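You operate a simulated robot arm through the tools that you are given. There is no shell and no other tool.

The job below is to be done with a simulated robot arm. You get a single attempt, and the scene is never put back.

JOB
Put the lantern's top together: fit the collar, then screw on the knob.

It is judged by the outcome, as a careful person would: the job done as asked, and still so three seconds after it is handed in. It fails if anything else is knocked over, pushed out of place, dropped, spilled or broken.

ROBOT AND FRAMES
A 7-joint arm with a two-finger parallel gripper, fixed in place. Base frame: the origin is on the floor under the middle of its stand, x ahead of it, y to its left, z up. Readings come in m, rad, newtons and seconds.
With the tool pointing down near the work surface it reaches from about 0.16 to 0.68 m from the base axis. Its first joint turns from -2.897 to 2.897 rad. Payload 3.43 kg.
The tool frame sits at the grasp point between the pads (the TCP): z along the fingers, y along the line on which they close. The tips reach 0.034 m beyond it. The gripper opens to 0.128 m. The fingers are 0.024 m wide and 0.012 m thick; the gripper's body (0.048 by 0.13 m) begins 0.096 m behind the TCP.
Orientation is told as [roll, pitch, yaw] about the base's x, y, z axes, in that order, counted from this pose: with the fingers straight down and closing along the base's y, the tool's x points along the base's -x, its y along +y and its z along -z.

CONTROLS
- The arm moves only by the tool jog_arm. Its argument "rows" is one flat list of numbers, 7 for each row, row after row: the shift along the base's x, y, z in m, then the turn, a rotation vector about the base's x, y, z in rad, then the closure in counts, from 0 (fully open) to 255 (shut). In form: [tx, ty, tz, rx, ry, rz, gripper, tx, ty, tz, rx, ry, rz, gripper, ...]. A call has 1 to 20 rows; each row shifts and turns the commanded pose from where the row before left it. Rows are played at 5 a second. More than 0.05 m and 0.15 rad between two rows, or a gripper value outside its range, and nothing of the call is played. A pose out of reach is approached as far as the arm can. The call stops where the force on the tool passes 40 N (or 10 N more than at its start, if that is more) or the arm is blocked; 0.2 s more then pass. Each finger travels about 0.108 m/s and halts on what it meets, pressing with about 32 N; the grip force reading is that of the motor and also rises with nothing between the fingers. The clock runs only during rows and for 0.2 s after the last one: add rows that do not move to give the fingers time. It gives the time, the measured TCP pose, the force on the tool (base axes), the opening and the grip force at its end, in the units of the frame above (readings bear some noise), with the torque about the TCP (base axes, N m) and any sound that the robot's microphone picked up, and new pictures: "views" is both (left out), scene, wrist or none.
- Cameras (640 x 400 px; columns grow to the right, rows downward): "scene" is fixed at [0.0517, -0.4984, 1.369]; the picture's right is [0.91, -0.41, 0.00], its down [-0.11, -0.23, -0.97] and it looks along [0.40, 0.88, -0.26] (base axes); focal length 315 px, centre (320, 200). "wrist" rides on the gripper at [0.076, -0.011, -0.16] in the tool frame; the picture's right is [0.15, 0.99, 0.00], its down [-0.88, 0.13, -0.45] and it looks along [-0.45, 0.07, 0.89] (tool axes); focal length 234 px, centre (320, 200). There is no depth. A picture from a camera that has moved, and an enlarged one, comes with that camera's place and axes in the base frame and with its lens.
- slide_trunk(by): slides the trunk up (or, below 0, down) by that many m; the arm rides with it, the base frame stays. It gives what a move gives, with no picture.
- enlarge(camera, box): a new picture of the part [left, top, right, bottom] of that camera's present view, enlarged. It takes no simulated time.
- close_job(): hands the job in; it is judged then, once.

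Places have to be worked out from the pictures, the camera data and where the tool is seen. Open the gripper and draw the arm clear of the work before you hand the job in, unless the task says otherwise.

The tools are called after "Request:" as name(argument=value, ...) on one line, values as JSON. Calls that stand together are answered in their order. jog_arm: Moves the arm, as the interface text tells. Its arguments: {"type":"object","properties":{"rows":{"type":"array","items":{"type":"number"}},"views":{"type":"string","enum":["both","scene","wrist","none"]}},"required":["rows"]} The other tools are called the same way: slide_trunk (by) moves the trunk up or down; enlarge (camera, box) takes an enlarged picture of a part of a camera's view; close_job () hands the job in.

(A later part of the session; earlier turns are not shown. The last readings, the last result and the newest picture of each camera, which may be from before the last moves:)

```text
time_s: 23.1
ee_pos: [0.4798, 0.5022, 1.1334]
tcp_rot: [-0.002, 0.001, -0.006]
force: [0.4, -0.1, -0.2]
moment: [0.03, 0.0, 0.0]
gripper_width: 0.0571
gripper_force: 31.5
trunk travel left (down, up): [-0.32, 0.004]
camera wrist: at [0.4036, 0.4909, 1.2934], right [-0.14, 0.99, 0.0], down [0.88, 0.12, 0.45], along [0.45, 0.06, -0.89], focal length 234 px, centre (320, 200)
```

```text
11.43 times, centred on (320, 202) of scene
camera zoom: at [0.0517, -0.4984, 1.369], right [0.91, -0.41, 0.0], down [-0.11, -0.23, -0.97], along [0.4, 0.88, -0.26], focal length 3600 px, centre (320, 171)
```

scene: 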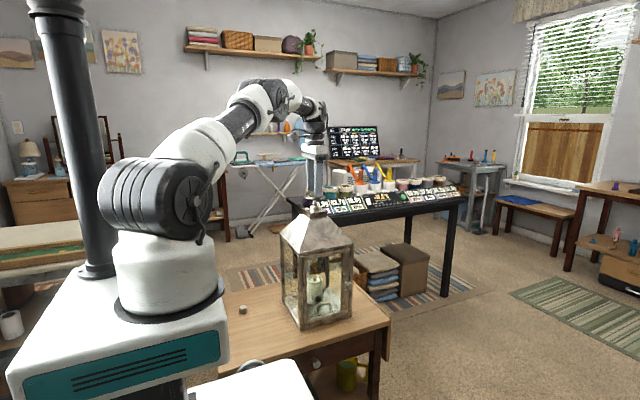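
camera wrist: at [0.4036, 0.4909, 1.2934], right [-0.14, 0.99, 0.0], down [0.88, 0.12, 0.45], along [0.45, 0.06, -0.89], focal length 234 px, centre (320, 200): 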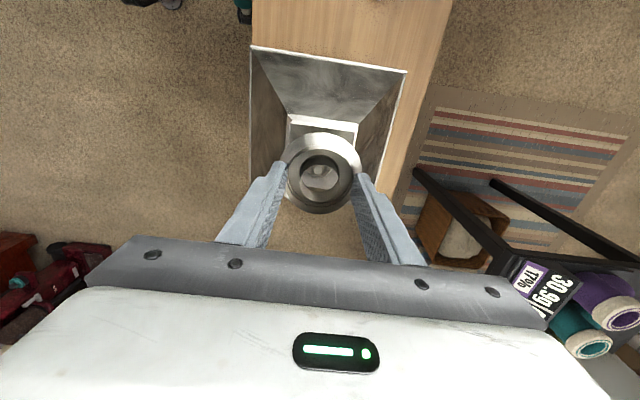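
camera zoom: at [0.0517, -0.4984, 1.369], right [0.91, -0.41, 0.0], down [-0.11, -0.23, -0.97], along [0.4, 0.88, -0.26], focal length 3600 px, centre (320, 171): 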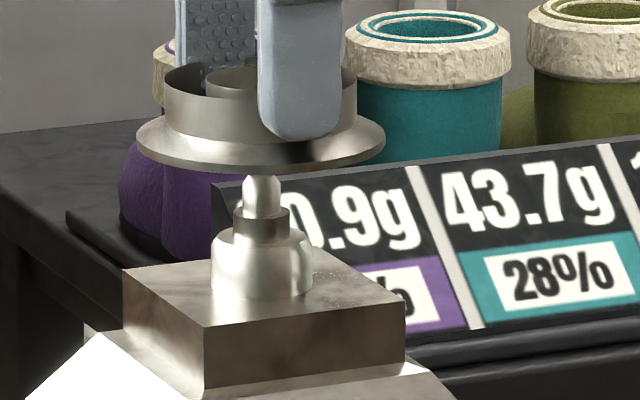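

The tip shows within 1 mm of where the axis should be; comparing the bore with the tip, the collar needs about −1 mm in y. I correct that and lower until the underside is just above the boss.

Request:
jog_arm(rows=[0, -0.001, 0, 0, 0, 0, 160, 0, 0, -0.008, 0, 0, 0, 160, 0, 0, -0.008, 0, 0, 0, 160, 0, 0, -0.006, 0, 0, 0, 160, 0, 0, 0, 0, 0, 0, 160], views="both")

Request:
enlarge(camera="wrist", box=[260, 125, 380, 220])

Request:
enlarge(camera="scene", box=[300, 185, 340, 220])

```text
time_s: 24.3
ee_pos: [0.4803, 0.4999, 1.113]
tcp_rot: [-0.002, 0.002, -0.006]
force: [-0.8, -0.3, -0.7]
moment: [0.01, 0.02, 0.05]
gripper_width: 0.0569
gripper_force: 32.1
trunk travel left (down, up): [-0.32, 0.004]
camera wrist: at [0.4041, 0.4894, 1.2725], right [-0.14, 0.99, 0.0], down [0.88, 0.12, 0.45], along [0.45, 0.06, -0.89], focal length 234 px, centre (320, 200)
```

scene: 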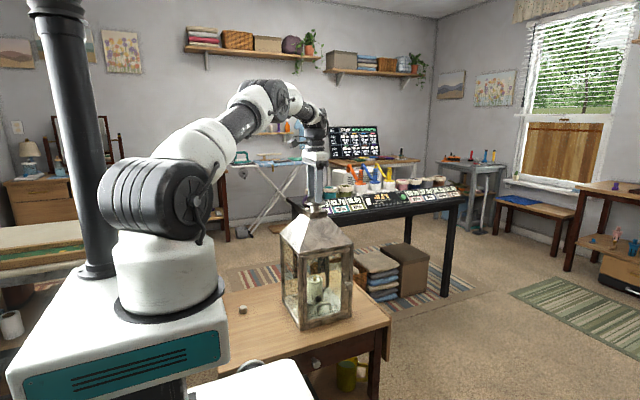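
wrist: 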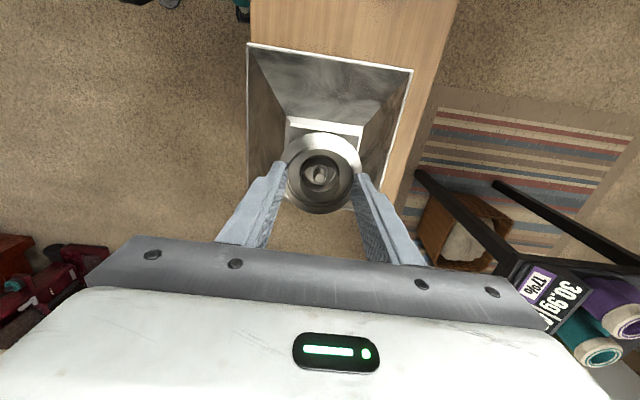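

```text
4.21 times, centred on (320, 172) of wrist
camera zoom: at [0.4041, 0.4894, 1.2725], right [-0.14, 0.99, 0.0], down [0.88, 0.12, 0.45], along [0.45, 0.06, -0.89], focal length 986 px, centre (320, 316)
```

zoom: 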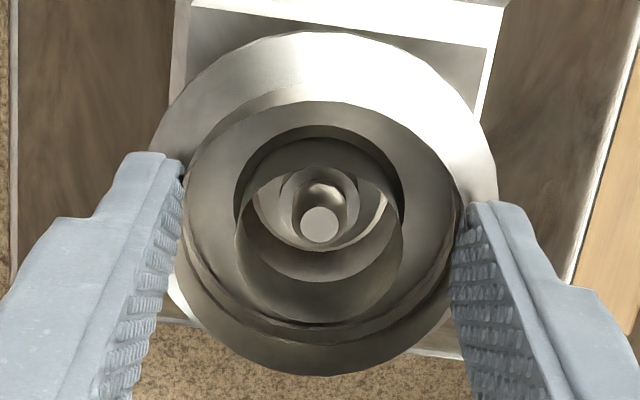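

```text
11.43 times, centred on (320, 202) of scene
camera zoom: at [0.0517, -0.4984, 1.369], right [0.91, -0.41, 0.0], down [-0.11, -0.23, -0.97], along [0.4, 0.88, -0.26], focal length 3600 px, centre (320, 171)
```

zoom: 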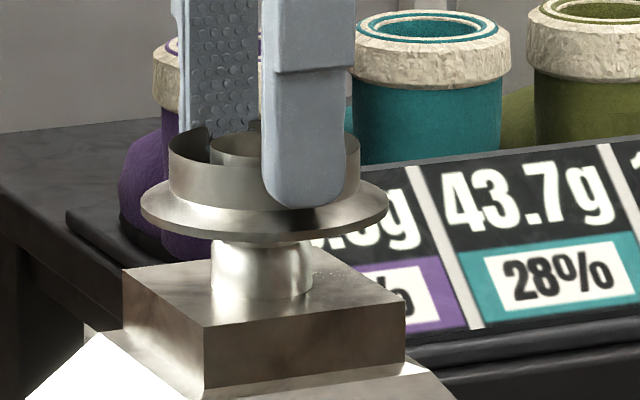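

Stud and bore are now aligned within about half a millimetre in both views. I lower in small steps over the boss, watching the force.

Request:
jog_arm(rows=[0, 0, -0.002, 0, 0, 0, 160, 0, 0, -0.002, 0, 0, 0, 160, 0, 0, -0.002, 0, 0, 0, 160, 0, 0, -0.002, 0, 0, 0, 160, 0, 0, 0, 0, 0, 0, 160], views="none")

Request:
jog_arm(rows=[0, 0, -0.002, 0, 0, 0, 160, 0, 0, -0.002, 0, 0, 0, 160, 0, 0, 0, 0, 0, 0, 160], views="none")

```text
time_s: 25.5
ee_pos: [0.4795, 0.5004, 1.1039]
tcp_rot: [-0.001, 0.001, -0.007]
force: [-0.2, -1.0, -0.1]
moment: [-0.01, -0.01, 0.01]
gripper_width: 0.0567
gripper_force: 31.6
trunk travel left (down, up): [-0.32, 0.004]
```

```text
time_s: 26.3
ee_pos: [0.4798, 0.4997, 1.0986]
tcp_rot: [-0.003, 0.003, -0.008]
force: [-1.2, -0.1, -0.5]
moment: [-0.01, 0.0, -0.01]
gripper_width: 0.0568
gripper_force: 32.1
trunk travel left (down, up): [-0.32, 0.004]
```

No resistance so far, and the collar is already passing over the boss. I go on in 2 mm steps until it seats on the neck.

Request:
jog_arm(rows=[0, 0, -0.002, 0, 0, 0, 160, 0, 0, -0.002, 0, 0, 0, 160, 0, 0, 0, 0, 0, 0, 160], views="none")

Request:
jog_arm(rows=[0, 0, -0.0015, 0, 0, 0, 160, 0, 0, -0.0015, 0, 0, 0, 160, 0, 0, 0, 0, 0, 0, 160], views="both")

Request:
enlarge(camera="scene", box=[300, 185, 340, 220])

```text
time_s: 27.1
ee_pos: [0.4794, 0.5003, 1.0958]
tcp_rot: [-0.001, 0.003, -0.006]
force: [-4.2, -1.8, 1.4]
moment: [-0.08, 0.21, -0.04]
gripper_width: 0.057
gripper_force: 31.9
trunk travel left (down, up): [-0.32, 0.004]
```

```text
time_s: 27.9
ee_pos: [0.4801, 0.5009, 1.0939]
tcp_rot: [-0.003, 0.002, -0.008]
force: [-7.0, -3.1, 3.0]
moment: [-0.15, 0.38, 0.0]
gripper_width: 0.0568
gripper_force: 32.2
trunk travel left (down, up): [-0.32, 0.004]
camera wrist: at [0.4043, 0.4893, 1.2531], right [-0.14, 0.99, 0.0], down [0.88, 0.12, 0.45], along [0.45, 0.06, -0.89], focal length 234 px, centre (320, 200)
```

scene: 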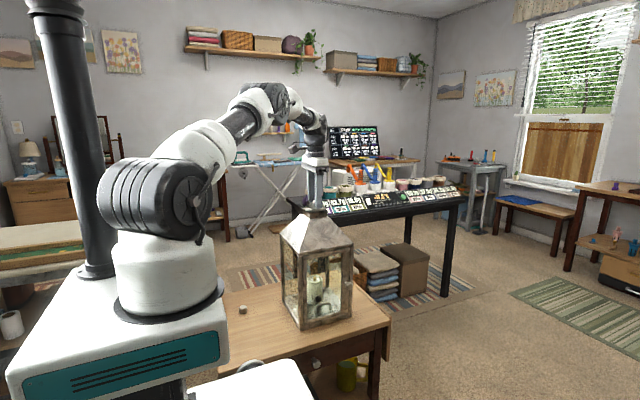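
wrist: 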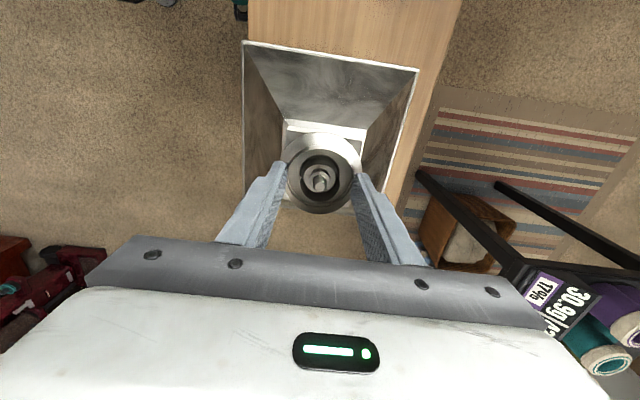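

```text
11.43 times, centred on (320, 202) of scene
camera zoom: at [0.0517, -0.4984, 1.369], right [0.91, -0.41, 0.0], down [-0.11, -0.23, -0.97], along [0.4, 0.88, -0.26], focal length 3600 px, centre (320, 171)
```

zoom: 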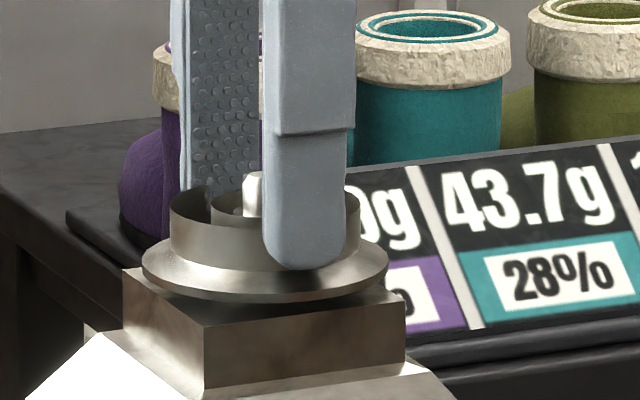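

The boss pushes the tool toward −x, −y (−7, −3 N), so the collar is a fraction of a millimetre too far in +x, +y. I ease it that way and read the force again.

Request:
jog_arm(rows=[-0.0006, -0.0003, 0, 0, 0, 0, 160, 0, 0, 0, 0, 0, 0, 160], views="none")

```text
time_s: 28.5
ee_pos: [0.479, 0.4998, 1.0936]
tcp_rot: [-0.003, 0.0, -0.008]
force: [-4.1, -0.5, 0.8]
moment: [-0.02, 0.15, 0.01]
gripper_width: 0.0569
gripper_force: 32.1
trunk travel left (down, up): [-0.32, 0.004]
```

Request:
jog_arm(rows=[-0.0006, 0, 0, 0, 0, 0, 160, 0, 0, -0.001, 0, 0, 0, 160, 0, 0, 0, 0, 0, 0, 160], views="none")

```text
time_s: 29.3
ee_pos: [0.4791, 0.4992, 1.0928]
tcp_rot: [-0.004, 0.002, -0.009]
force: [-0.5, 1.1, -0.4]
moment: [-0.02, -0.01, 0.01]
gripper_width: 0.057
gripper_force: 32.2
trunk travel left (down, up): [-0.32, 0.004]
```

The side force is gone (−0.5, 1.1 N), so the bore is now centred on the boss. I continue down in 1 mm steps to the seat.

Request:
jog_arm(rows=[0, 0, -0.001, 0, 0, 0, 160, 0, 0, -0.001, 0, 0, 0, 160, 0, 0, 0, 0, 0, 0, 160], views="none")

Request:
jog_arm(rows=[0, 0, -0.001, 0, 0, 0, 160, 0, 0, -0.001, 0, 0, 0, 160, 0, 0, 0, 0, 0, 0, 160], views="none")

```text
time_s: 30.1
ee_pos: [0.4783, 0.4987, 1.0904]
tcp_rot: [-0.001, 0.001, -0.006]
force: [1.3, 4.0, 1.6]
moment: [0.19, -0.06, -0.01]
gripper_width: 0.0565
gripper_force: 32.2
trunk travel left (down, up): [-0.32, 0.004]
```

```text
time_s: 30.9
ee_pos: [0.4784, 0.5009, 1.0894]
tcp_rot: [-0.002, 0.002, -0.008]
force: [0.2, 0.0, 11.5]
moment: [-0.01, -0.04, -0.04]
gripper_width: 0.0568
gripper_force: 31.7
trunk travel left (down, up): [-0.32, 0.004]
```

Contact upward of 11.5 N with no side load at TCP z ≈ 1.089, which is where I expected the seat. I check the pictures before letting go.

Request:
enlarge(camera="scene", box=[300, 185, 340, 220])

Request:
enlarge(camera="wrist", box=[260, 125, 380, 220])

```text
11.43 times, centred on (320, 202) of scene
camera zoom: at [0.0517, -0.4984, 1.369], right [0.91, -0.41, 0.0], down [-0.11, -0.23, -0.97], along [0.4, 0.88, -0.26], focal length 3600 px, centre (320, 171)
```

zoom: 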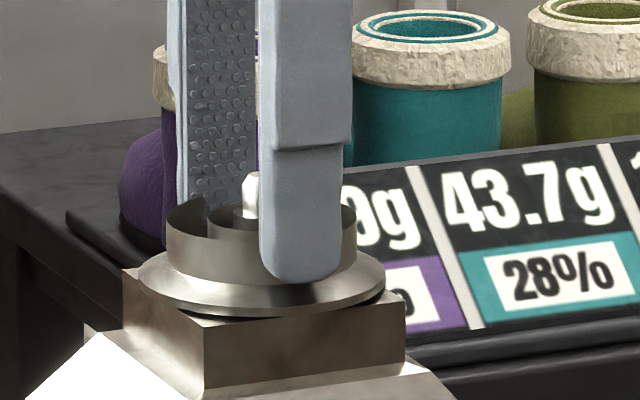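

```text
4.21 times, centred on (320, 172) of wrist
camera zoom: at [0.4027, 0.489, 1.2487], right [-0.14, 0.99, 0.0], down [0.88, 0.12, 0.46], along [0.45, 0.06, -0.89], focal length 986 px, centre (320, 316)
```

zoom: 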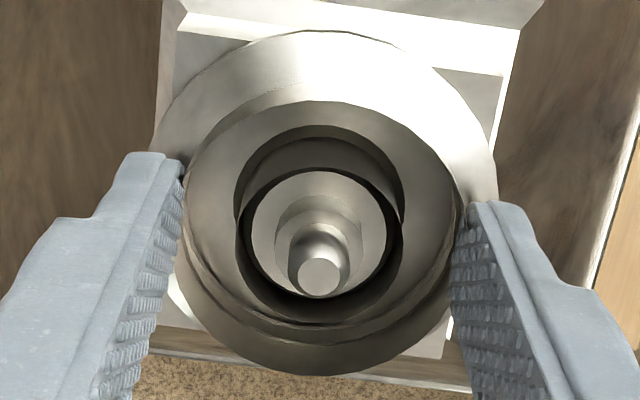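

The flange appears down on the neck, with perhaps a hair of gap. I press half a millimetre more to tell a hard seat from a jam.

Request:
jog_arm(rows=[0, 0, -0.0007, 0, 0, 0, 160, 0, 0, 0, 0, 0, 0, 160], views="none")

```text
time_s: 31.5
ee_pos: [0.4789, 0.4998, 1.0901]
tcp_rot: [0.0, -0.001, -0.007]
force: [1.4, -0.6, 19.6]
moment: [-0.1, -0.02, -0.01]
gripper_width: 0.0568
gripper_force: 32.1
trunk travel left (down, up): [-0.32, 0.004]
```

It is a firm seat: z stays at ~1.0895 while the force rises. I relax the push by 1 mm, open the fingers gradually and rise clear.

Request:
jog_arm(rows=[0, 0, 0.001, 0, 0, 0, 160, 0, 0, 0, 0, 0, 0, 138, 0, 0, 0, 0, 0, 0, 125, 0, 0, 0, 0, 0, 0, 105, 0, 0, 0, 0, 0, 0, 80, 0, 0, 0, 0, 0, 0, 60, 0, 0, 0.005, 0, 0, 0, 60, 0, 0, 0.015, 0, 0, 0, 60, 0, 0, 0.02, 0, 0, 0, 60, 0, 0, 0.03, 0, 0, 0, 60, 0, 0, 0, 0, 0, 0, 60], views="both")

Request:
enlarge(camera="scene", box=[300, 185, 340, 220])

Request:
enlarge(camera="wrist", box=[260, 110, 380, 205])

```text
time_s: 33.9
ee_pos: [0.4771, 0.5012, 1.1586]
tcp_rot: [-0.002, 0.003, -0.007]
force: [0.3, 0.1, 0.3]
moment: [0.02, 0.03, -0.03]
gripper_width: 0.0978
gripper_force: 0.1
trunk travel left (down, up): [-0.32, 0.004]
camera wrist: at [0.4012, 0.4898, 1.3172], right [-0.14, 0.99, 0.0], down [0.88, 0.12, 0.45], along [0.45, 0.06, -0.89], focal length 234 px, centre (320, 200)
```

scene: 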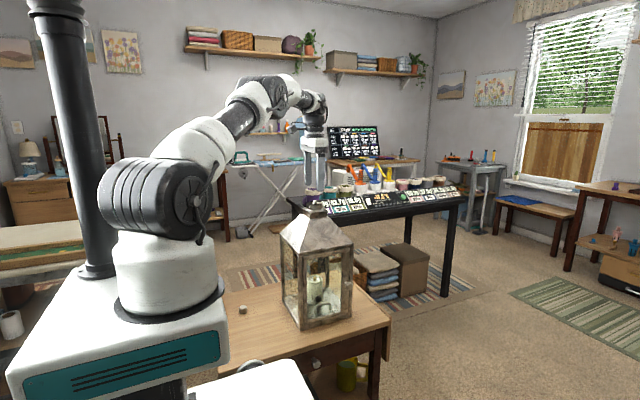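
wrist: 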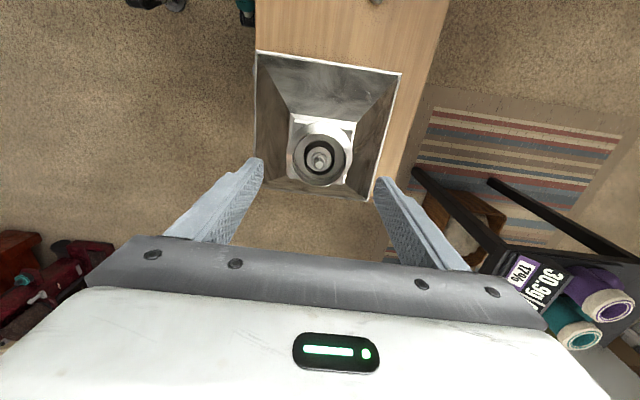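

```text
11.43 times, centred on (320, 202) of scene
camera zoom: at [0.0517, -0.4984, 1.369], right [0.91, -0.41, 0.0], down [-0.11, -0.23, -0.97], along [0.4, 0.88, -0.26], focal length 3600 px, centre (320, 171)
```

zoom: 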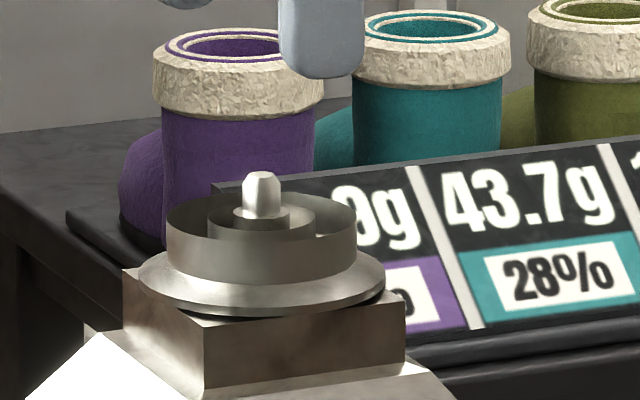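

```text
4.21 times, centred on (320, 158) of wrist
camera zoom: at [0.4012, 0.4898, 1.3172], right [-0.14, 0.99, 0.0], down [0.88, 0.12, 0.45], along [0.45, 0.06, -0.89], focal length 986 px, centre (320, 379)
```

zoom: 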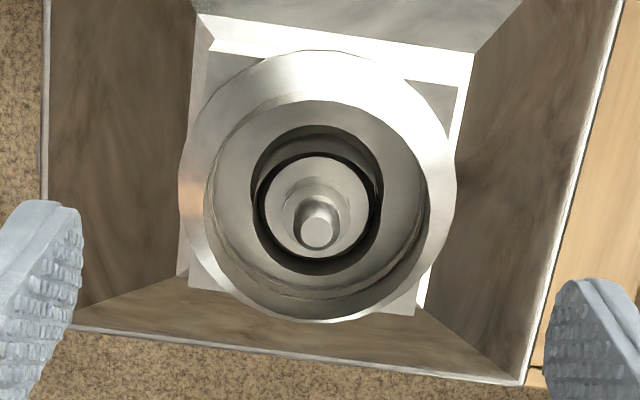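

The collar stands level on the neck with the stud's tip rising through it. Next the knob, which I place at about (0.2155, 0.5945). I withdraw at this height toward it, keeping clear of the lantern.

Request:
jog_arm(rows=[0, 0, 0.02, 0, 0, 0, 60, -0.0436, 0.0155, 0, 0, 0, 0, 60, -0.0436, 0.0155, 0, 0, 0, 0, 60, -0.0436, 0.0155, 0, 0, 0, 0, 60, -0.0436, 0.0155, 0, 0, 0, 0, 60, -0.0436, 0.0155, 0, 0, 0, 0, 60, -0.0436, 0.0155, 0, 0, 0, 0, 60, 0, 0, 0, 0, 0, 0, 60], views="none")

Request:
slide_trunk(by=-0.07)

```text
time_s: 35.7
ee_pos: [0.2157, 0.593, 1.1759]
tcp_rot: [-0.003, 0.001, -0.01]
force: [-0.1, 0.5, -0.2]
moment: [0.0, -0.03, 0.01]
gripper_width: 0.0978
gripper_force: 0.1
trunk travel left (down, up): [-0.32, 0.004]
```

```text
time_s: 36.8
ee_pos: [0.2159, 0.5931, 1.1053]
tcp_rot: [-0.001, 0.002, -0.006]
force: [0.5, 0.5, -0.3]
moment: [-0.01, 0.0, 0.0]
gripper_width: 0.0982
gripper_force: 0.1
trunk travel left (down, up): [-0.25, 0.074]
```

The trunk is back and the tool is above the knob. I lower to about z = 0.76 and look.

Request:
jog_arm(rows=[0, 0, -0.045, 0, 0, 0, 60, 0, 0, -0.045, 0, 0, 0, 60, 0, 0, -0.045, 0, 0, 0, 60, 0, 0, -0.045, 0, 0, 0, 60, 0, 0, -0.045, 0, 0, 0, 60, 0, 0, -0.045, 0, 0, 0, 60, 0, 0, -0.045, 0, 0, 0, 60, 0, 0, -0.03, 0, 0, 0, 60, 0, 0, 0, 0, 0, 0, 60], views="both")

Request:
enlarge(camera="wrist", box=[280, 130, 360, 200])

```text
time_s: 38.8
ee_pos: [0.2173, 0.5901, 0.7593]
tcp_rot: [-0.001, 0.0, -0.008]
force: [0.2, 0.5, -0.4]
moment: [0.03, 0.02, -0.01]
gripper_width: 0.0978
gripper_force: 0.0
trunk travel left (down, up): [-0.25, 0.074]
camera wrist: at [0.1404, 0.5798, 0.919], right [-0.14, 0.99, 0.0], down [0.88, 0.12, 0.45], along [0.45, 0.06, -0.89], focal length 234 px, centre (320, 200)
```

scene: 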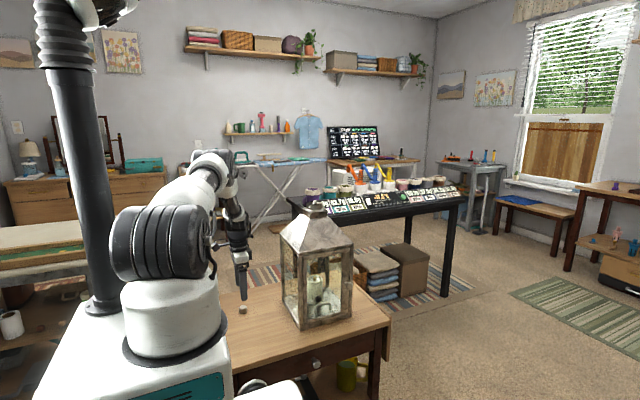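
wrist: 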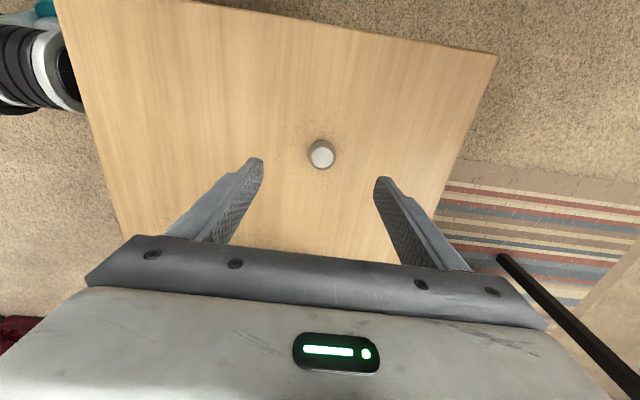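

```text
5.71 times, centred on (320, 165) of wrist
camera zoom: at [0.1404, 0.5798, 0.919], right [-0.14, 0.99, 0.0], down [0.88, 0.12, 0.45], along [0.45, 0.06, -0.89], focal length 1338 px, centre (320, 400)
```

zoom: 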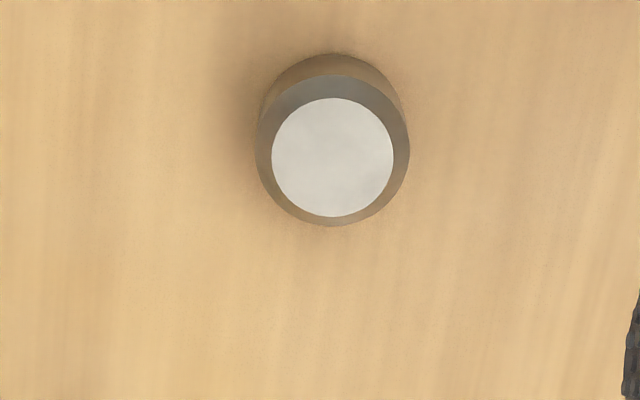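

The knob sits about +1 mm in x and +3 mm in y from the tool axis. I shift onto it and lower around it to about z = 0.69.

Request:
jog_arm(rows=[0.0011, 0.003, -0.01, 0, 0, 0, 60, 0, 0, -0.02, 0, 0, 0, 60, 0, 0, -0.02, 0, 0, 0, 60, 0, 0, -0.018, 0, 0, 0, 60, 0, 0, 0, 0, 0, 0, 60], views="wrist")

Request:
enlarge(camera="wrist", box=[260, 140, 380, 220])

Request:
enlarge(camera="scene", box=[210, 270, 290, 330])

```text
time_s: 40.0
ee_pos: [0.217, 0.5958, 0.6938]
tcp_rot: [-0.002, 0.001, -0.009]
force: [-0.8, 0.3, -0.6]
moment: [-0.04, 0.0, 0.0]
gripper_width: 0.0978
gripper_force: 0.2
trunk travel left (down, up): [-0.25, 0.074]
camera wrist: at [0.1417, 0.5844, 0.8517], right [-0.14, 0.99, 0.0], down [0.88, 0.12, 0.45], along [0.45, 0.06, -0.89], focal length 234 px, centre (320, 200)
```

wrist: 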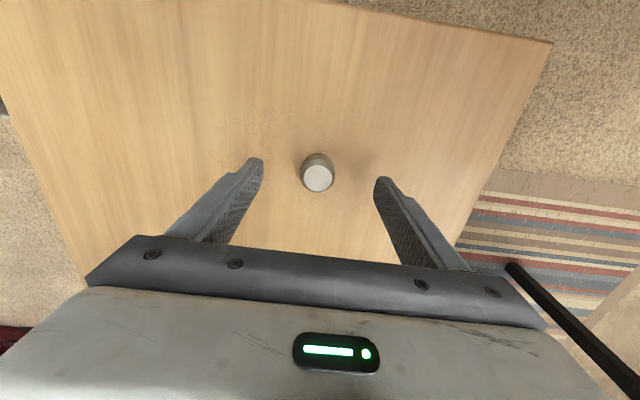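

```text
5.00 times, centred on (320, 180) of wrist
camera zoom: at [0.1417, 0.5844, 0.8517], right [-0.14, 0.99, 0.0], down [0.88, 0.12, 0.45], along [0.45, 0.06, -0.89], focal length 1171 px, centre (320, 300)
```

zoom: 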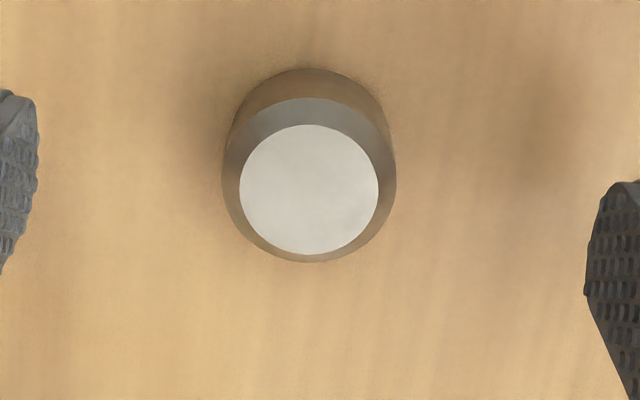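

```text
6.67 times, centred on (250, 300) of scene
camera zoom: at [0.0517, -0.4984, 1.369], right [0.91, -0.41, 0.0], down [-0.11, -0.23, -0.97], along [0.4, 0.88, -0.26], focal length 2100 px, centre (787, -467)
```

zoom: 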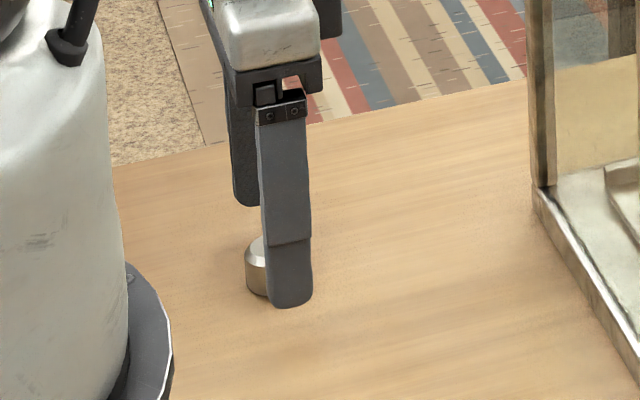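

The knob is off by only about −0.8 mm in x and −1.4 mm in y. I correct, go down another 10 mm (tips ~9 mm above the table) and close gently.

Request:
jog_arm(rows=[-0.0007, -0.0013, -0.005, 0, 0, 0, 60, 0, 0, -0.005, 0, 0, 0, 60, 0, 0, 0, 0, 0, 0, 110, 0, 0, 0, 0, 0, 0, 150, 0, 0, 0, 0, 0, 0, 175, 0, 0, 0, 0, 0, 0, 185, 0, 0, 0, 0, 0, 0, 195, 0, 0, 0, 0, 0, 0, 215, 0, 0, 0, 0, 0, 0, 230], views="wrist")

Request:
enlarge(camera="wrist", box=[260, 140, 380, 220])

Request:
enlarge(camera="scene", box=[210, 280, 290, 340])

```text
time_s: 42.0
ee_pos: [0.2155, 0.5933, 0.6832]
tcp_rot: [0.0, 0.002, -0.007]
force: [1.0, -0.6, 0.1]
moment: [0.04, 0.01, -0.01]
gripper_width: 0.0296
gripper_force: 32.2
trunk travel left (down, up): [-0.25, 0.074]
camera wrist: at [0.1406, 0.5835, 0.8419], right [-0.14, 0.99, 0.0], down [0.88, 0.12, 0.45], along [0.45, 0.06, -0.89], focal length 234 px, centre (320, 200)
```

wrist: 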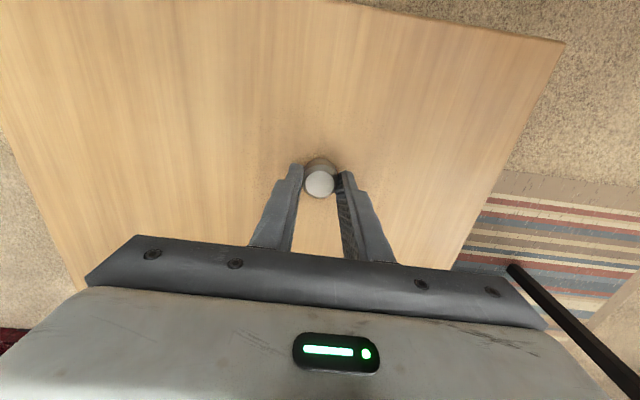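

```text
5.00 times, centred on (320, 180) of wrist
camera zoom: at [0.1406, 0.5835, 0.8419], right [-0.14, 0.99, 0.0], down [0.88, 0.12, 0.45], along [0.45, 0.06, -0.89], focal length 1171 px, centre (320, 300)
```

zoom: 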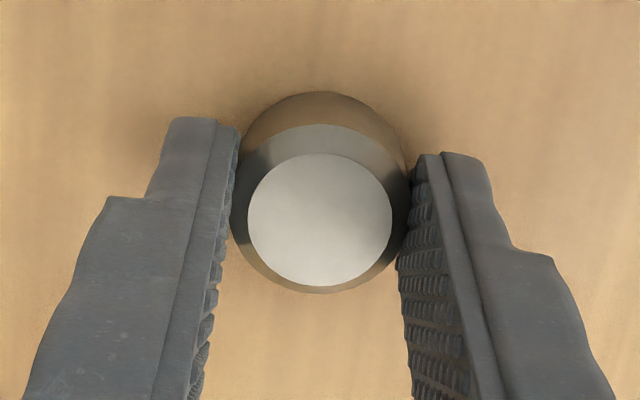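

```text
6.67 times, centred on (250, 310) of scene
camera zoom: at [0.0517, -0.4984, 1.369], right [0.91, -0.41, 0.0], down [-0.11, -0.23, -0.97], along [0.4, 0.88, -0.26], focal length 2100 px, centre (787, -533)
```

zoom: 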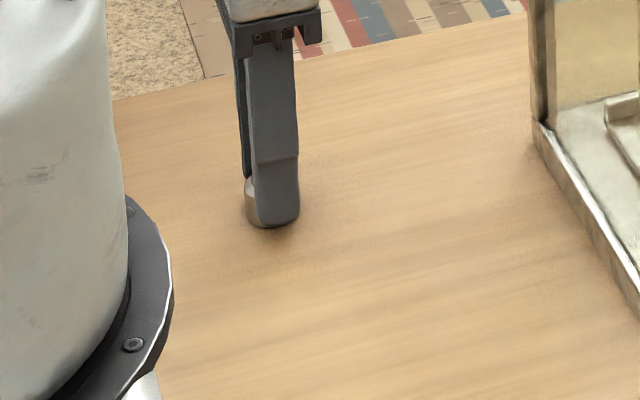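

The knob is firmly held (29.6 mm, 32 N) and centred within ~0.7 mm. I lift it and check that it hangs true.

Request:
jog_arm(rows=[0, 0, 0.005, 0, 0, 0, 230, 0, 0, 0.015, 0, 0, 0, 230, 0, 0, 0.03, 0, 0, 0, 230, 0, 0, 0.03, 0, 0, 0, 230, 0, 0, 0, 0, 0, 0, 230], views="wrist")

Request:
enlarge(camera="scene", box=[210, 260, 290, 320])

Request:
slide_trunk(by=0.07)

```text
time_s: 43.2
ee_pos: [0.2164, 0.5944, 0.7648]
tcp_rot: [-0.002, 0.0, -0.006]
force: [0.1, 0.1, -0.8]
moment: [-0.05, -0.01, 0.01]
gripper_width: 0.0297
gripper_force: 32.2
trunk travel left (down, up): [-0.25, 0.074]
camera wrist: at [0.1408, 0.5836, 0.923], right [-0.14, 0.99, 0.0], down [0.88, 0.12, 0.45], along [0.45, 0.06, -0.89], focal length 234 px, centre (320, 200)
```

wrist: 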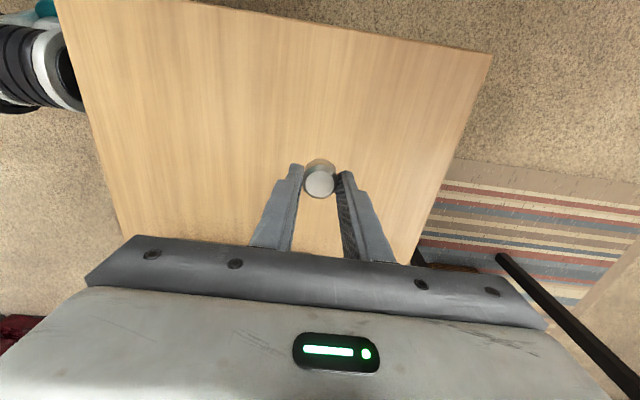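

```text
6.67 times, centred on (250, 290) of scene
camera zoom: at [0.0517, -0.4984, 1.369], right [0.91, -0.41, 0.0], down [-0.11, -0.23, -0.97], along [0.4, 0.88, -0.26], focal length 2100 px, centre (787, -400)
```

zoom: 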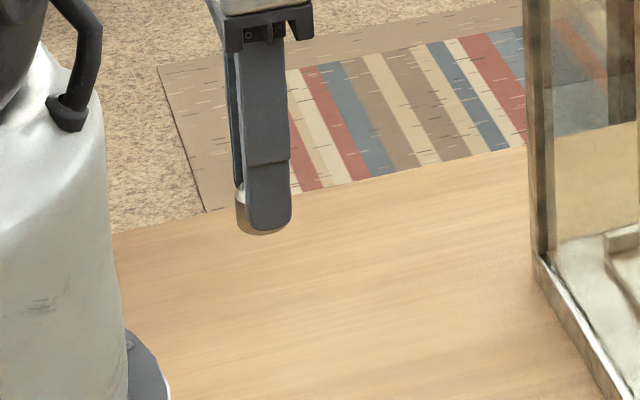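

```text
time_s: 44.2
ee_pos: [0.2168, 0.594, 0.8339]
tcp_rot: [-0.004, 0.002, -0.007]
force: [0.3, -0.5, -0.1]
moment: [-0.02, -0.01, 0.02]
gripper_width: 0.0296
gripper_force: 31.8
trunk travel left (down, up): [-0.32, 0.004]
```

The knob comes along straight. I raise it to z ≈ 1.18 and carry it across to above the stud.

Request:
jog_arm(rows=[0, 0, 0.049, 0, 0, 0, 230, 0, 0, 0.049, 0, 0, 0, 230, 0, 0, 0.049, 0, 0, 0, 230, 0, 0, 0.049, 0, 0, 0, 230, 0, 0, 0.049, 0, 0, 0, 230, 0, 0, 0.049, 0, 0, 0, 230, 0, 0, 0.049, 0, 0, 0, 230, 0.0436, -0.0157, 0, 0, 0, 0, 230, 0.0436, -0.0157, 0, 0, 0, 0, 230, 0.0436, -0.0157, 0, 0, 0, 0, 230, 0.0436, -0.0157, 0, 0, 0, 0, 230, 0.0436, -0.0157, 0, 0, 0, 0, 230, 0.0435, -0.0157, 0, 0, 0, 0, 230, 0, 0, 0, 0, 0, 0, 230], views="both")

Request:
enlarge(camera="scene", box=[290, 165, 350, 220])

Request:
enlarge(camera="wrist", box=[260, 110, 380, 205])

```text
time_s: 47.2
ee_pos: [0.4771, 0.5019, 1.1765]
tcp_rot: [-0.001, 0.003, -0.007]
force: [-0.3, -0.6, -0.4]
moment: [-0.01, 0.03, -0.02]
gripper_width: 0.0295
gripper_force: 31.9
trunk travel left (down, up): [-0.32, 0.004]
camera wrist: at [0.4017, 0.4912, 1.3363], right [-0.14, 0.99, 0.0], down [0.88, 0.13, 0.45], along [0.45, 0.06, -0.89], focal length 234 px, centre (320, 200)
```

scene: 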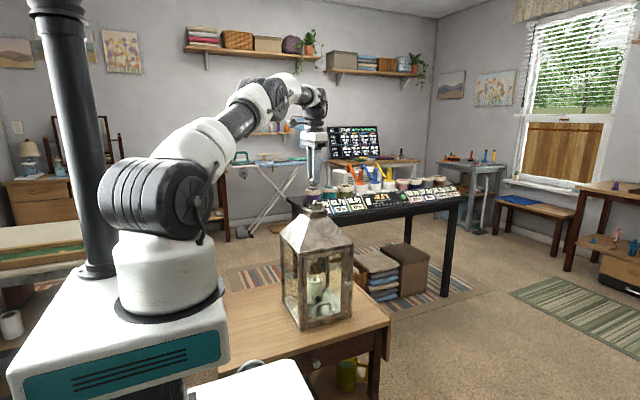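
wrist: 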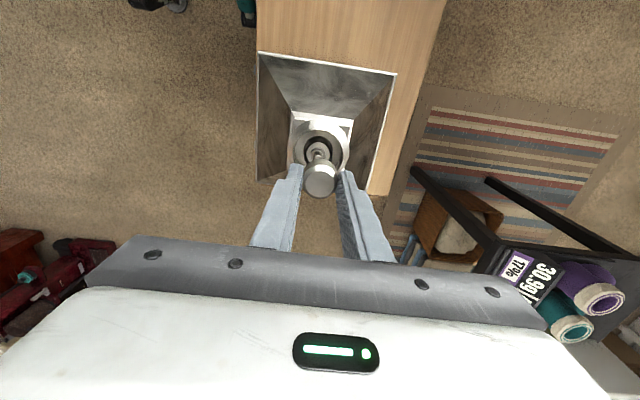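

```text
7.27 times, centred on (320, 192) of scene
camera zoom: at [0.0517, -0.4984, 1.369], right [0.91, -0.41, 0.0], down [-0.11, -0.23, -0.97], along [0.4, 0.88, -0.26], focal length 2291 px, centre (320, 254)
```

zoom: 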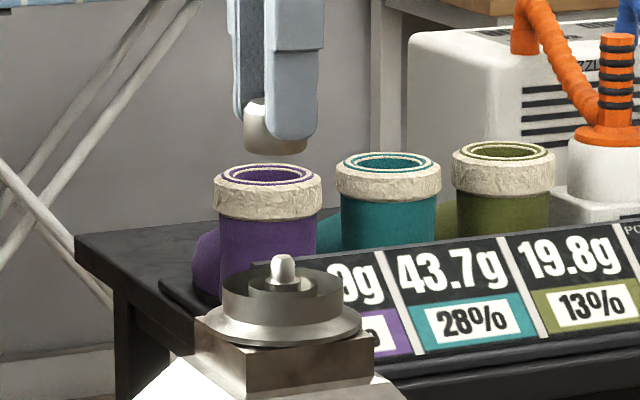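

```text
4.21 times, centred on (320, 158) of wrist
camera zoom: at [0.4017, 0.4912, 1.3363], right [-0.14, 0.99, 0.0], down [0.88, 0.13, 0.45], along [0.45, 0.06, -0.89], focal length 986 px, centre (320, 379)
```

zoom: 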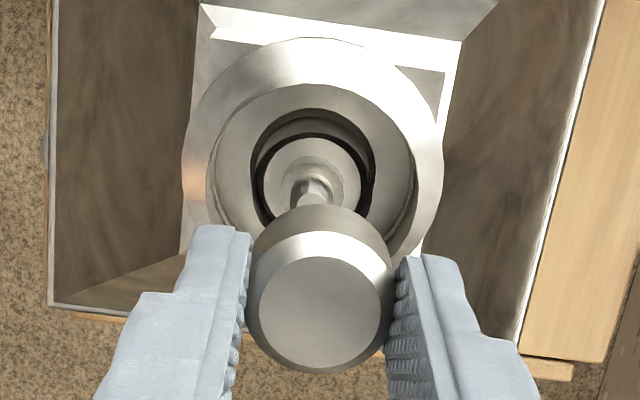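

I want a finer reading of the offset between knob and stud, so I zoom in on both in the scene view.

Request:
enlarge(camera="scene", box=[300, 175, 340, 212])

Request:
enlarge(camera="wrist", box=[290, 140, 350, 205])

```text
10.81 times, centred on (320, 194) of scene
camera zoom: at [0.0517, -0.4984, 1.369], right [0.91, -0.41, 0.0], down [-0.11, -0.23, -0.97], along [0.4, 0.88, -0.26], focal length 3405 px, centre (320, 270)
```

zoom: 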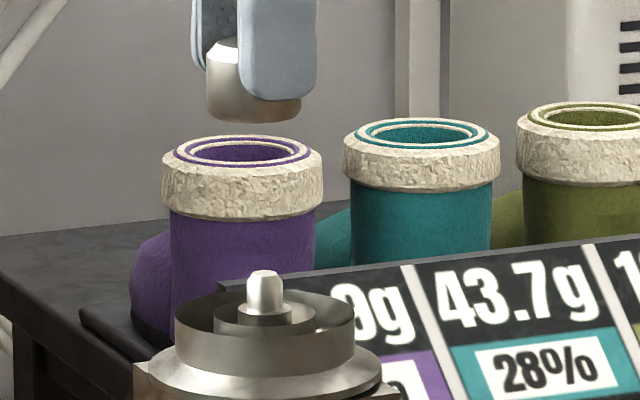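

```text
6.15 times, centred on (320, 172) of wrist
camera zoom: at [0.4017, 0.4912, 1.3363], right [-0.14, 0.99, 0.0], down [0.88, 0.13, 0.45], along [0.45, 0.06, -0.89], focal length 1441 px, centre (320, 369)
```

zoom: 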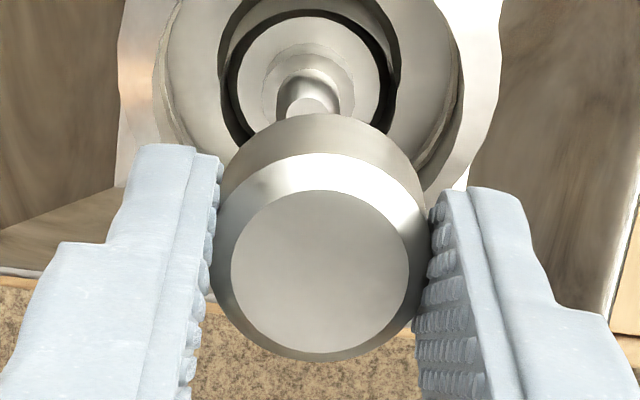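

In the scene view the knob's axis is about 3.9 mm left of the stud's, while the wrist view shows ~1.4 mm in the crosswise direction. That works out to roughly +3.9 mm in x and −0.8 mm in y. I apply most of it, lower until the knob is ~1 cm above the tip, and measure again.

Request:
jog_arm(rows=[0.003, -0.0008, 0, 0, 0, 0, 230, 0, 0, -0.015, 0, 0, 0, 230, 0, 0, -0.015, 0, 0, 0, 230, 0, 0, -0.01, 0, 0, 0, 230, 0, 0, 0, 0, 0, 0, 230], views="wrist")

Request:
enlarge(camera="scene", box=[300, 182, 336, 212])

Request:
enlarge(camera="wrist", box=[280, 120, 360, 205])

```text
time_s: 48.4
ee_pos: [0.4808, 0.4997, 1.1366]
tcp_rot: [-0.002, 0.002, -0.005]
force: [0.1, 0.1, 0.5]
moment: [-0.01, 0.0, -0.06]
gripper_width: 0.0294
gripper_force: 31.8
trunk travel left (down, up): [-0.32, 0.004]
camera wrist: at [0.4048, 0.489, 1.2961], right [-0.14, 0.99, 0.0], down [0.88, 0.12, 0.45], along [0.45, 0.06, -0.89], focal length 234 px, centre (320, 200)
```

wrist: 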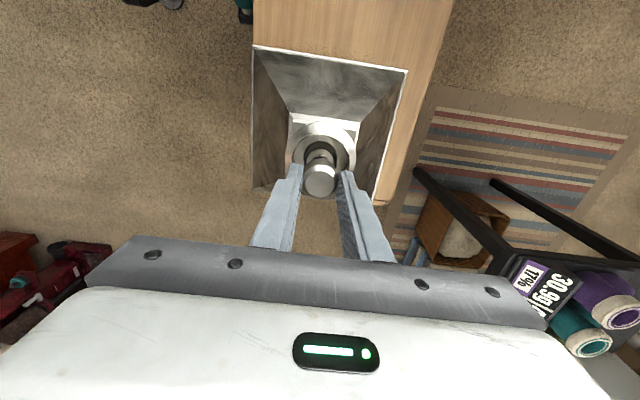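

```text
13.33 times, centred on (318, 197) of scene
camera zoom: at [0.0517, -0.4984, 1.369], right [0.91, -0.41, 0.0], down [-0.11, -0.23, -0.97], along [0.4, 0.88, -0.26], focal length 4200 px, centre (347, 240)
```

zoom: 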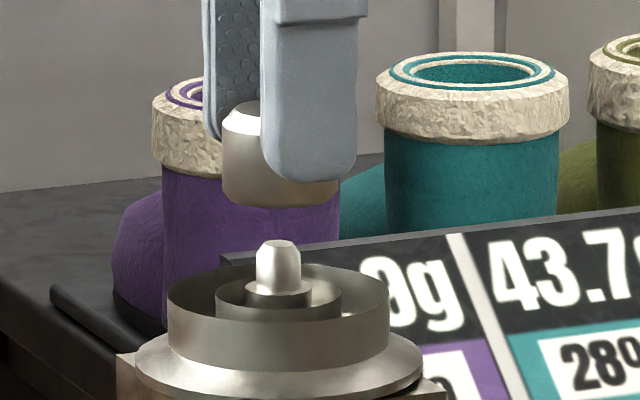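

```text
4.71 times, centred on (320, 162) of wrist
camera zoom: at [0.4048, 0.489, 1.2961], right [-0.14, 0.99, 0.0], down [0.88, 0.12, 0.45], along [0.45, 0.06, -0.89], focal length 1102 px, centre (320, 376)
```

zoom: 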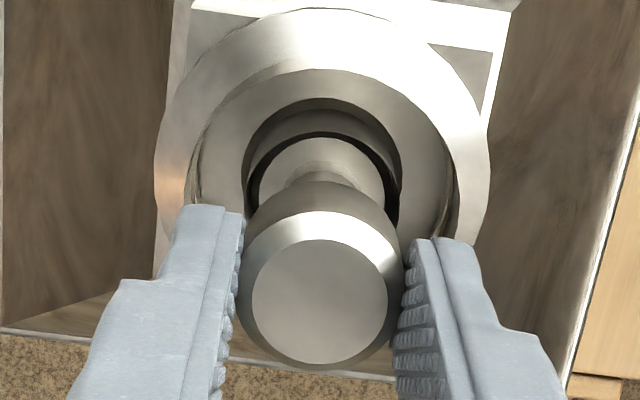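

Now both views agree: the knob is within about 0.5 mm of the stud in the scene view and ~0.1 mm crosswise in the wrist view. I lower in small steps onto the tip, watching for contact.

Request:
jog_arm(rows=[0, 0, -0.004, 0, 0, 0, 230, 0, 0, -0.004, 0, 0, 0, 230, 0, 0, -0.002, 0, 0, 0, 230, 0, 0, 0, 0, 0, 0, 230], views="none")

Request:
enlarge(camera="scene", box=[300, 182, 336, 212])

```text
time_s: 49.4
ee_pos: [0.4809, 0.4985, 1.1258]
tcp_rot: [-0.003, 0.004, -0.008]
force: [0.2, -0.4, -0.6]
moment: [0.01, -0.01, -0.01]
gripper_width: 0.0292
gripper_force: 31.9
trunk travel left (down, up): [-0.32, 0.004]
```

```text
13.33 times, centred on (318, 197) of scene
camera zoom: at [0.0517, -0.4984, 1.369], right [0.91, -0.41, 0.0], down [-0.11, -0.23, -0.97], along [0.4, 0.88, -0.26], focal length 4200 px, centre (347, 240)
```

zoom: 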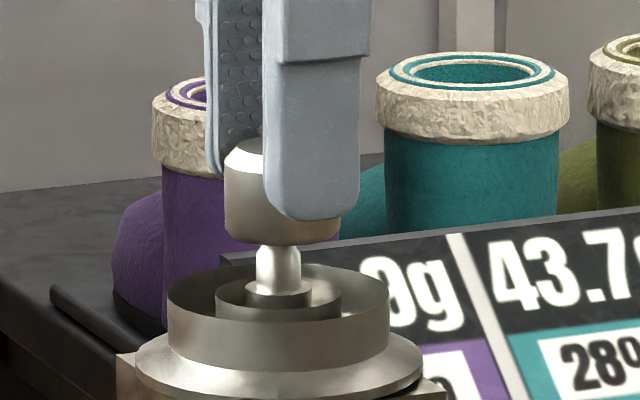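

The knob's underside is about to reach the tip and stands some 0.8 mm to the right of it. I nudge it back by that and go on down 1 mm at a time.

Request:
jog_arm(rows=[-0.0006, 0.0004, 0, 0, 0, 0, 230, 0, 0, -0.001, 0, 0, 0, 230, 0, 0, -0.001, 0, 0, 0, 230, 0, 0, -0.001, 0, 0, 0, 230, 0, 0, 0, 0, 0, 0, 230], views="none")

Request:
jog_arm(rows=[0, 0, -0.001, 0, 0, 0, 230, 0, 0, -0.001, 0, 0, 0, 230, 0, 0, 0, 0, 0, 0, 230], views="none")

Request:
enlarge(camera="scene", box=[300, 182, 336, 212])

```text
time_s: 50.6
ee_pos: [0.4803, 0.5005, 1.1233]
tcp_rot: [-0.004, 0.002, -0.008]
force: [-1.0, 0.2, 0.7]
moment: [0.02, 0.0, 0.02]
gripper_width: 0.0294
gripper_force: 31.8
trunk travel left (down, up): [-0.32, 0.004]
```

```text
time_s: 51.4
ee_pos: [0.4808, 0.5003, 1.1226]
tcp_rot: [-0.002, 0.002, -0.007]
force: [0.3, 0.2, -0.7]
moment: [-0.03, -0.01, 0.0]
gripper_width: 0.0293
gripper_force: 31.9
trunk travel left (down, up): [-0.32, 0.004]
```

```text
13.33 times, centred on (318, 197) of scene
camera zoom: at [0.0517, -0.4984, 1.369], right [0.91, -0.41, 0.0], down [-0.11, -0.23, -0.97], along [0.4, 0.88, -0.26], focal length 4200 px, centre (347, 240)
```

zoom: 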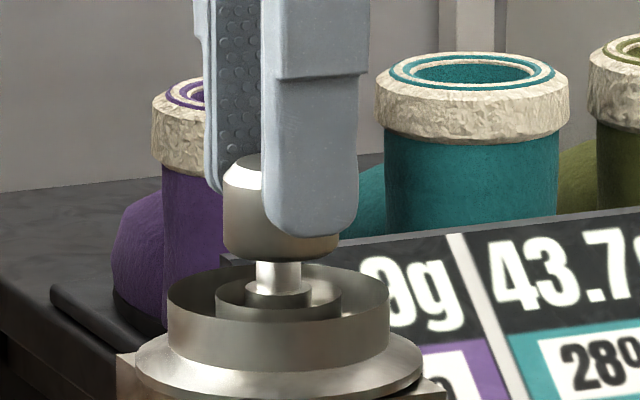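

Still free, with the knob's underside about level with the tip's top. I keep lowering by 1 mm steps.

Request:
jog_arm(rows=[0, 0, -0.001, 0, 0, 0, 230, 0, 0, -0.001, 0, 0, 0, 230, 0, 0, 0, 0, 0, 0, 230], views="none")

Request:
jog_arm(rows=[0, 0, -0.001, 0, 0, 0, 230, 0, 0, -0.001, 0, 0, 0, 230, 0, 0, 0, 0, 0, 0, 230], views="none")

Request:
enlarge(camera="scene", box=[300, 182, 336, 212])

```text
time_s: 52.2
ee_pos: [0.4806, 0.5005, 1.1206]
tcp_rot: [-0.002, 0.001, -0.007]
force: [0.4, 0.2, 0.0]
moment: [-0.01, -0.01, 0.01]
gripper_width: 0.0291
gripper_force: 31.9
trunk travel left (down, up): [-0.32, 0.004]
```

```text
time_s: 53.0
ee_pos: [0.48, 0.4984, 1.1181]
tcp_rot: [-0.002, 0.003, -0.009]
force: [0.5, -0.9, 5.2]
moment: [-0.03, -0.04, -0.03]
gripper_width: 0.0291
gripper_force: 32.1
trunk travel left (down, up): [-0.32, 0.004]
```

```text
13.33 times, centred on (318, 197) of scene
camera zoom: at [0.0517, -0.4984, 1.369], right [0.91, -0.41, 0.0], down [-0.11, -0.23, -0.97], along [0.4, 0.88, -0.26], focal length 4200 px, centre (347, 240)
```

zoom: 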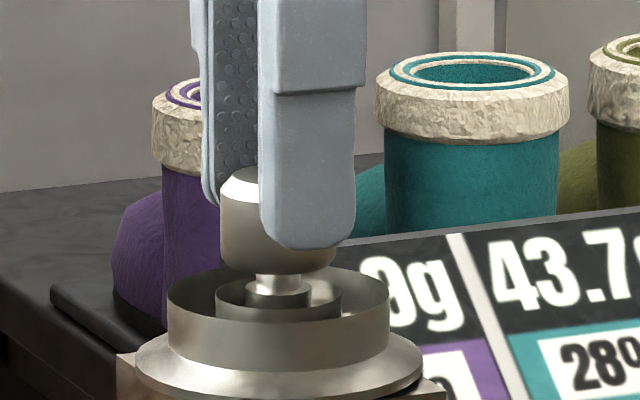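

Contact at last: 5 N upward with the tip about 5 mm inside the knob, which looks like the start of the thread. I keep that light push and turn clockwise (negative about z) by 0.9 rad to see how it reacts.

Request:
jog_arm(rows=[0, 0, -0.0002, 0, 0, -0.15, 230, 0, 0, -0.0001, 0, 0, -0.15, 230, 0, 0, -0.0001, 0, 0, -0.15, 230, 0, 0, -0.0001, 0, 0, -0.15, 230, 0, 0, -0.0001, 0, 0, -0.15, 230, 0, 0, -0.0001, 0, 0, -0.15, 230, 0, 0, 0, 0, 0, 0, 230], views="wrist")

Request:
enlarge(camera="scene", box=[300, 182, 336, 212])

```text
time_s: 54.6
ee_pos: [0.4799, 0.4994, 1.1194]
tcp_rot: [0.001, 0.004, -0.908]
force: [0.6, 2.1, 11.9]
moment: [0.02, -0.06, 0.0]
gripper_width: 0.0297
gripper_force: 32.2
trunk travel left (down, up): [-0.32, 0.004]
camera wrist: at [0.4247, 0.552, 1.2775], right [0.69, 0.72, 0.0], down [0.64, -0.62, 0.45], along [0.33, -0.31, -0.89], focal length 234 px, centre (320, 200)
```

wrist: 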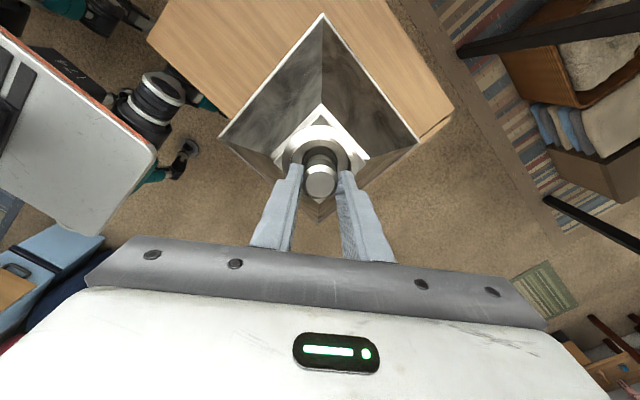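

```text
13.33 times, centred on (318, 197) of scene
camera zoom: at [0.0517, -0.4984, 1.369], right [0.91, -0.41, 0.0], down [-0.11, -0.23, -0.97], along [0.4, 0.88, -0.26], focal length 4200 px, centre (347, 240)
```

zoom: 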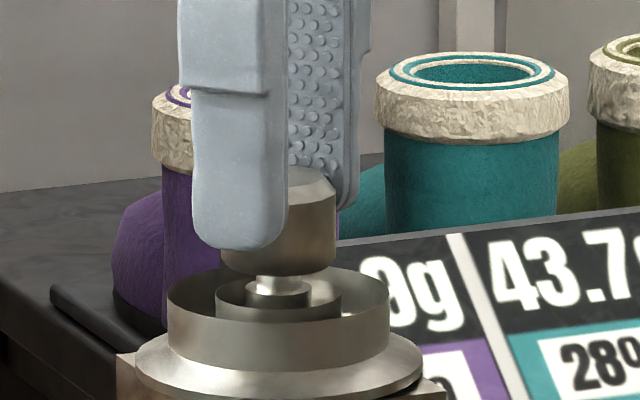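

The turn went cleanly to yaw −0.91 with 12 N of push and hardly any torque. I keep turning with no extra lowering: if the thread bites, the push should fade as the knob draws down.

Request:
jog_arm(rows=[0, 0, 0, 0, 0, -0.15, 230, 0, 0, 0, 0, 0, -0.15, 230, 0, 0, 0, 0, 0, -0.15, 230, 0, 0, 0, 0, 0, -0.15, 230, 0, 0, 0, 0, 0, -0.15, 230, 0, 0, 0, 0, 0, -0.15, 230, 0, 0, 0, 0, 0, 0, 230], views="none")

Request:
enlarge(camera="scene", box=[300, 182, 336, 212])

```text
time_s: 56.2
ee_pos: [0.4809, 0.5004, 1.1175]
tcp_rot: [-0.001, 0.003, -1.808]
force: [6.7, 8.6, 11.5]
moment: [0.26, -0.23, -0.01]
gripper_width: 0.0292
gripper_force: 31.7
trunk travel left (down, up): [-0.32, 0.004]
```

```text
13.33 times, centred on (318, 197) of scene
camera zoom: at [0.0517, -0.4984, 1.369], right [0.91, -0.41, 0.0], down [-0.11, -0.23, -0.97], along [0.4, 0.88, -0.26], focal length 4200 px, centre (347, 240)
```

zoom: 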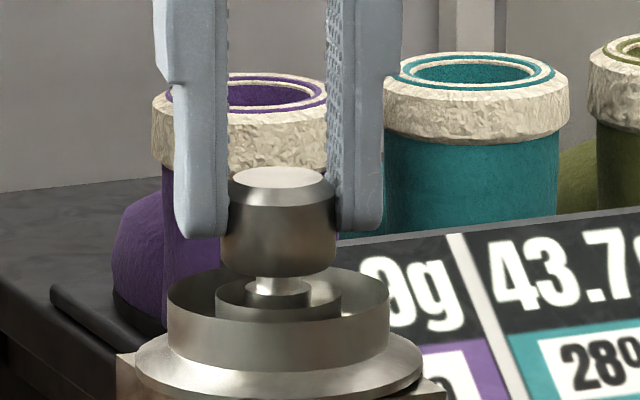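

Side force has built up (6.7, 8.6 N) because the knob sits slightly off the tool axis and the axis swings as I turn. I shift the tool +0.6, +0.8 mm to relieve it and read again.

Request:
jog_arm(rows=[0.0006, 0.0008, 0, 0, 0, 0, 230, 0, 0, 0, 0, 0, 0, 230], views="none")

```text
time_s: 56.8
ee_pos: [0.4804, 0.4996, 1.1182]
tcp_rot: [-0.002, 0.004, -1.807]
force: [2.3, 6.4, 11.5]
moment: [0.2, -0.09, -0.02]
gripper_width: 0.0294
gripper_force: 31.9
trunk travel left (down, up): [-0.32, 0.004]
```

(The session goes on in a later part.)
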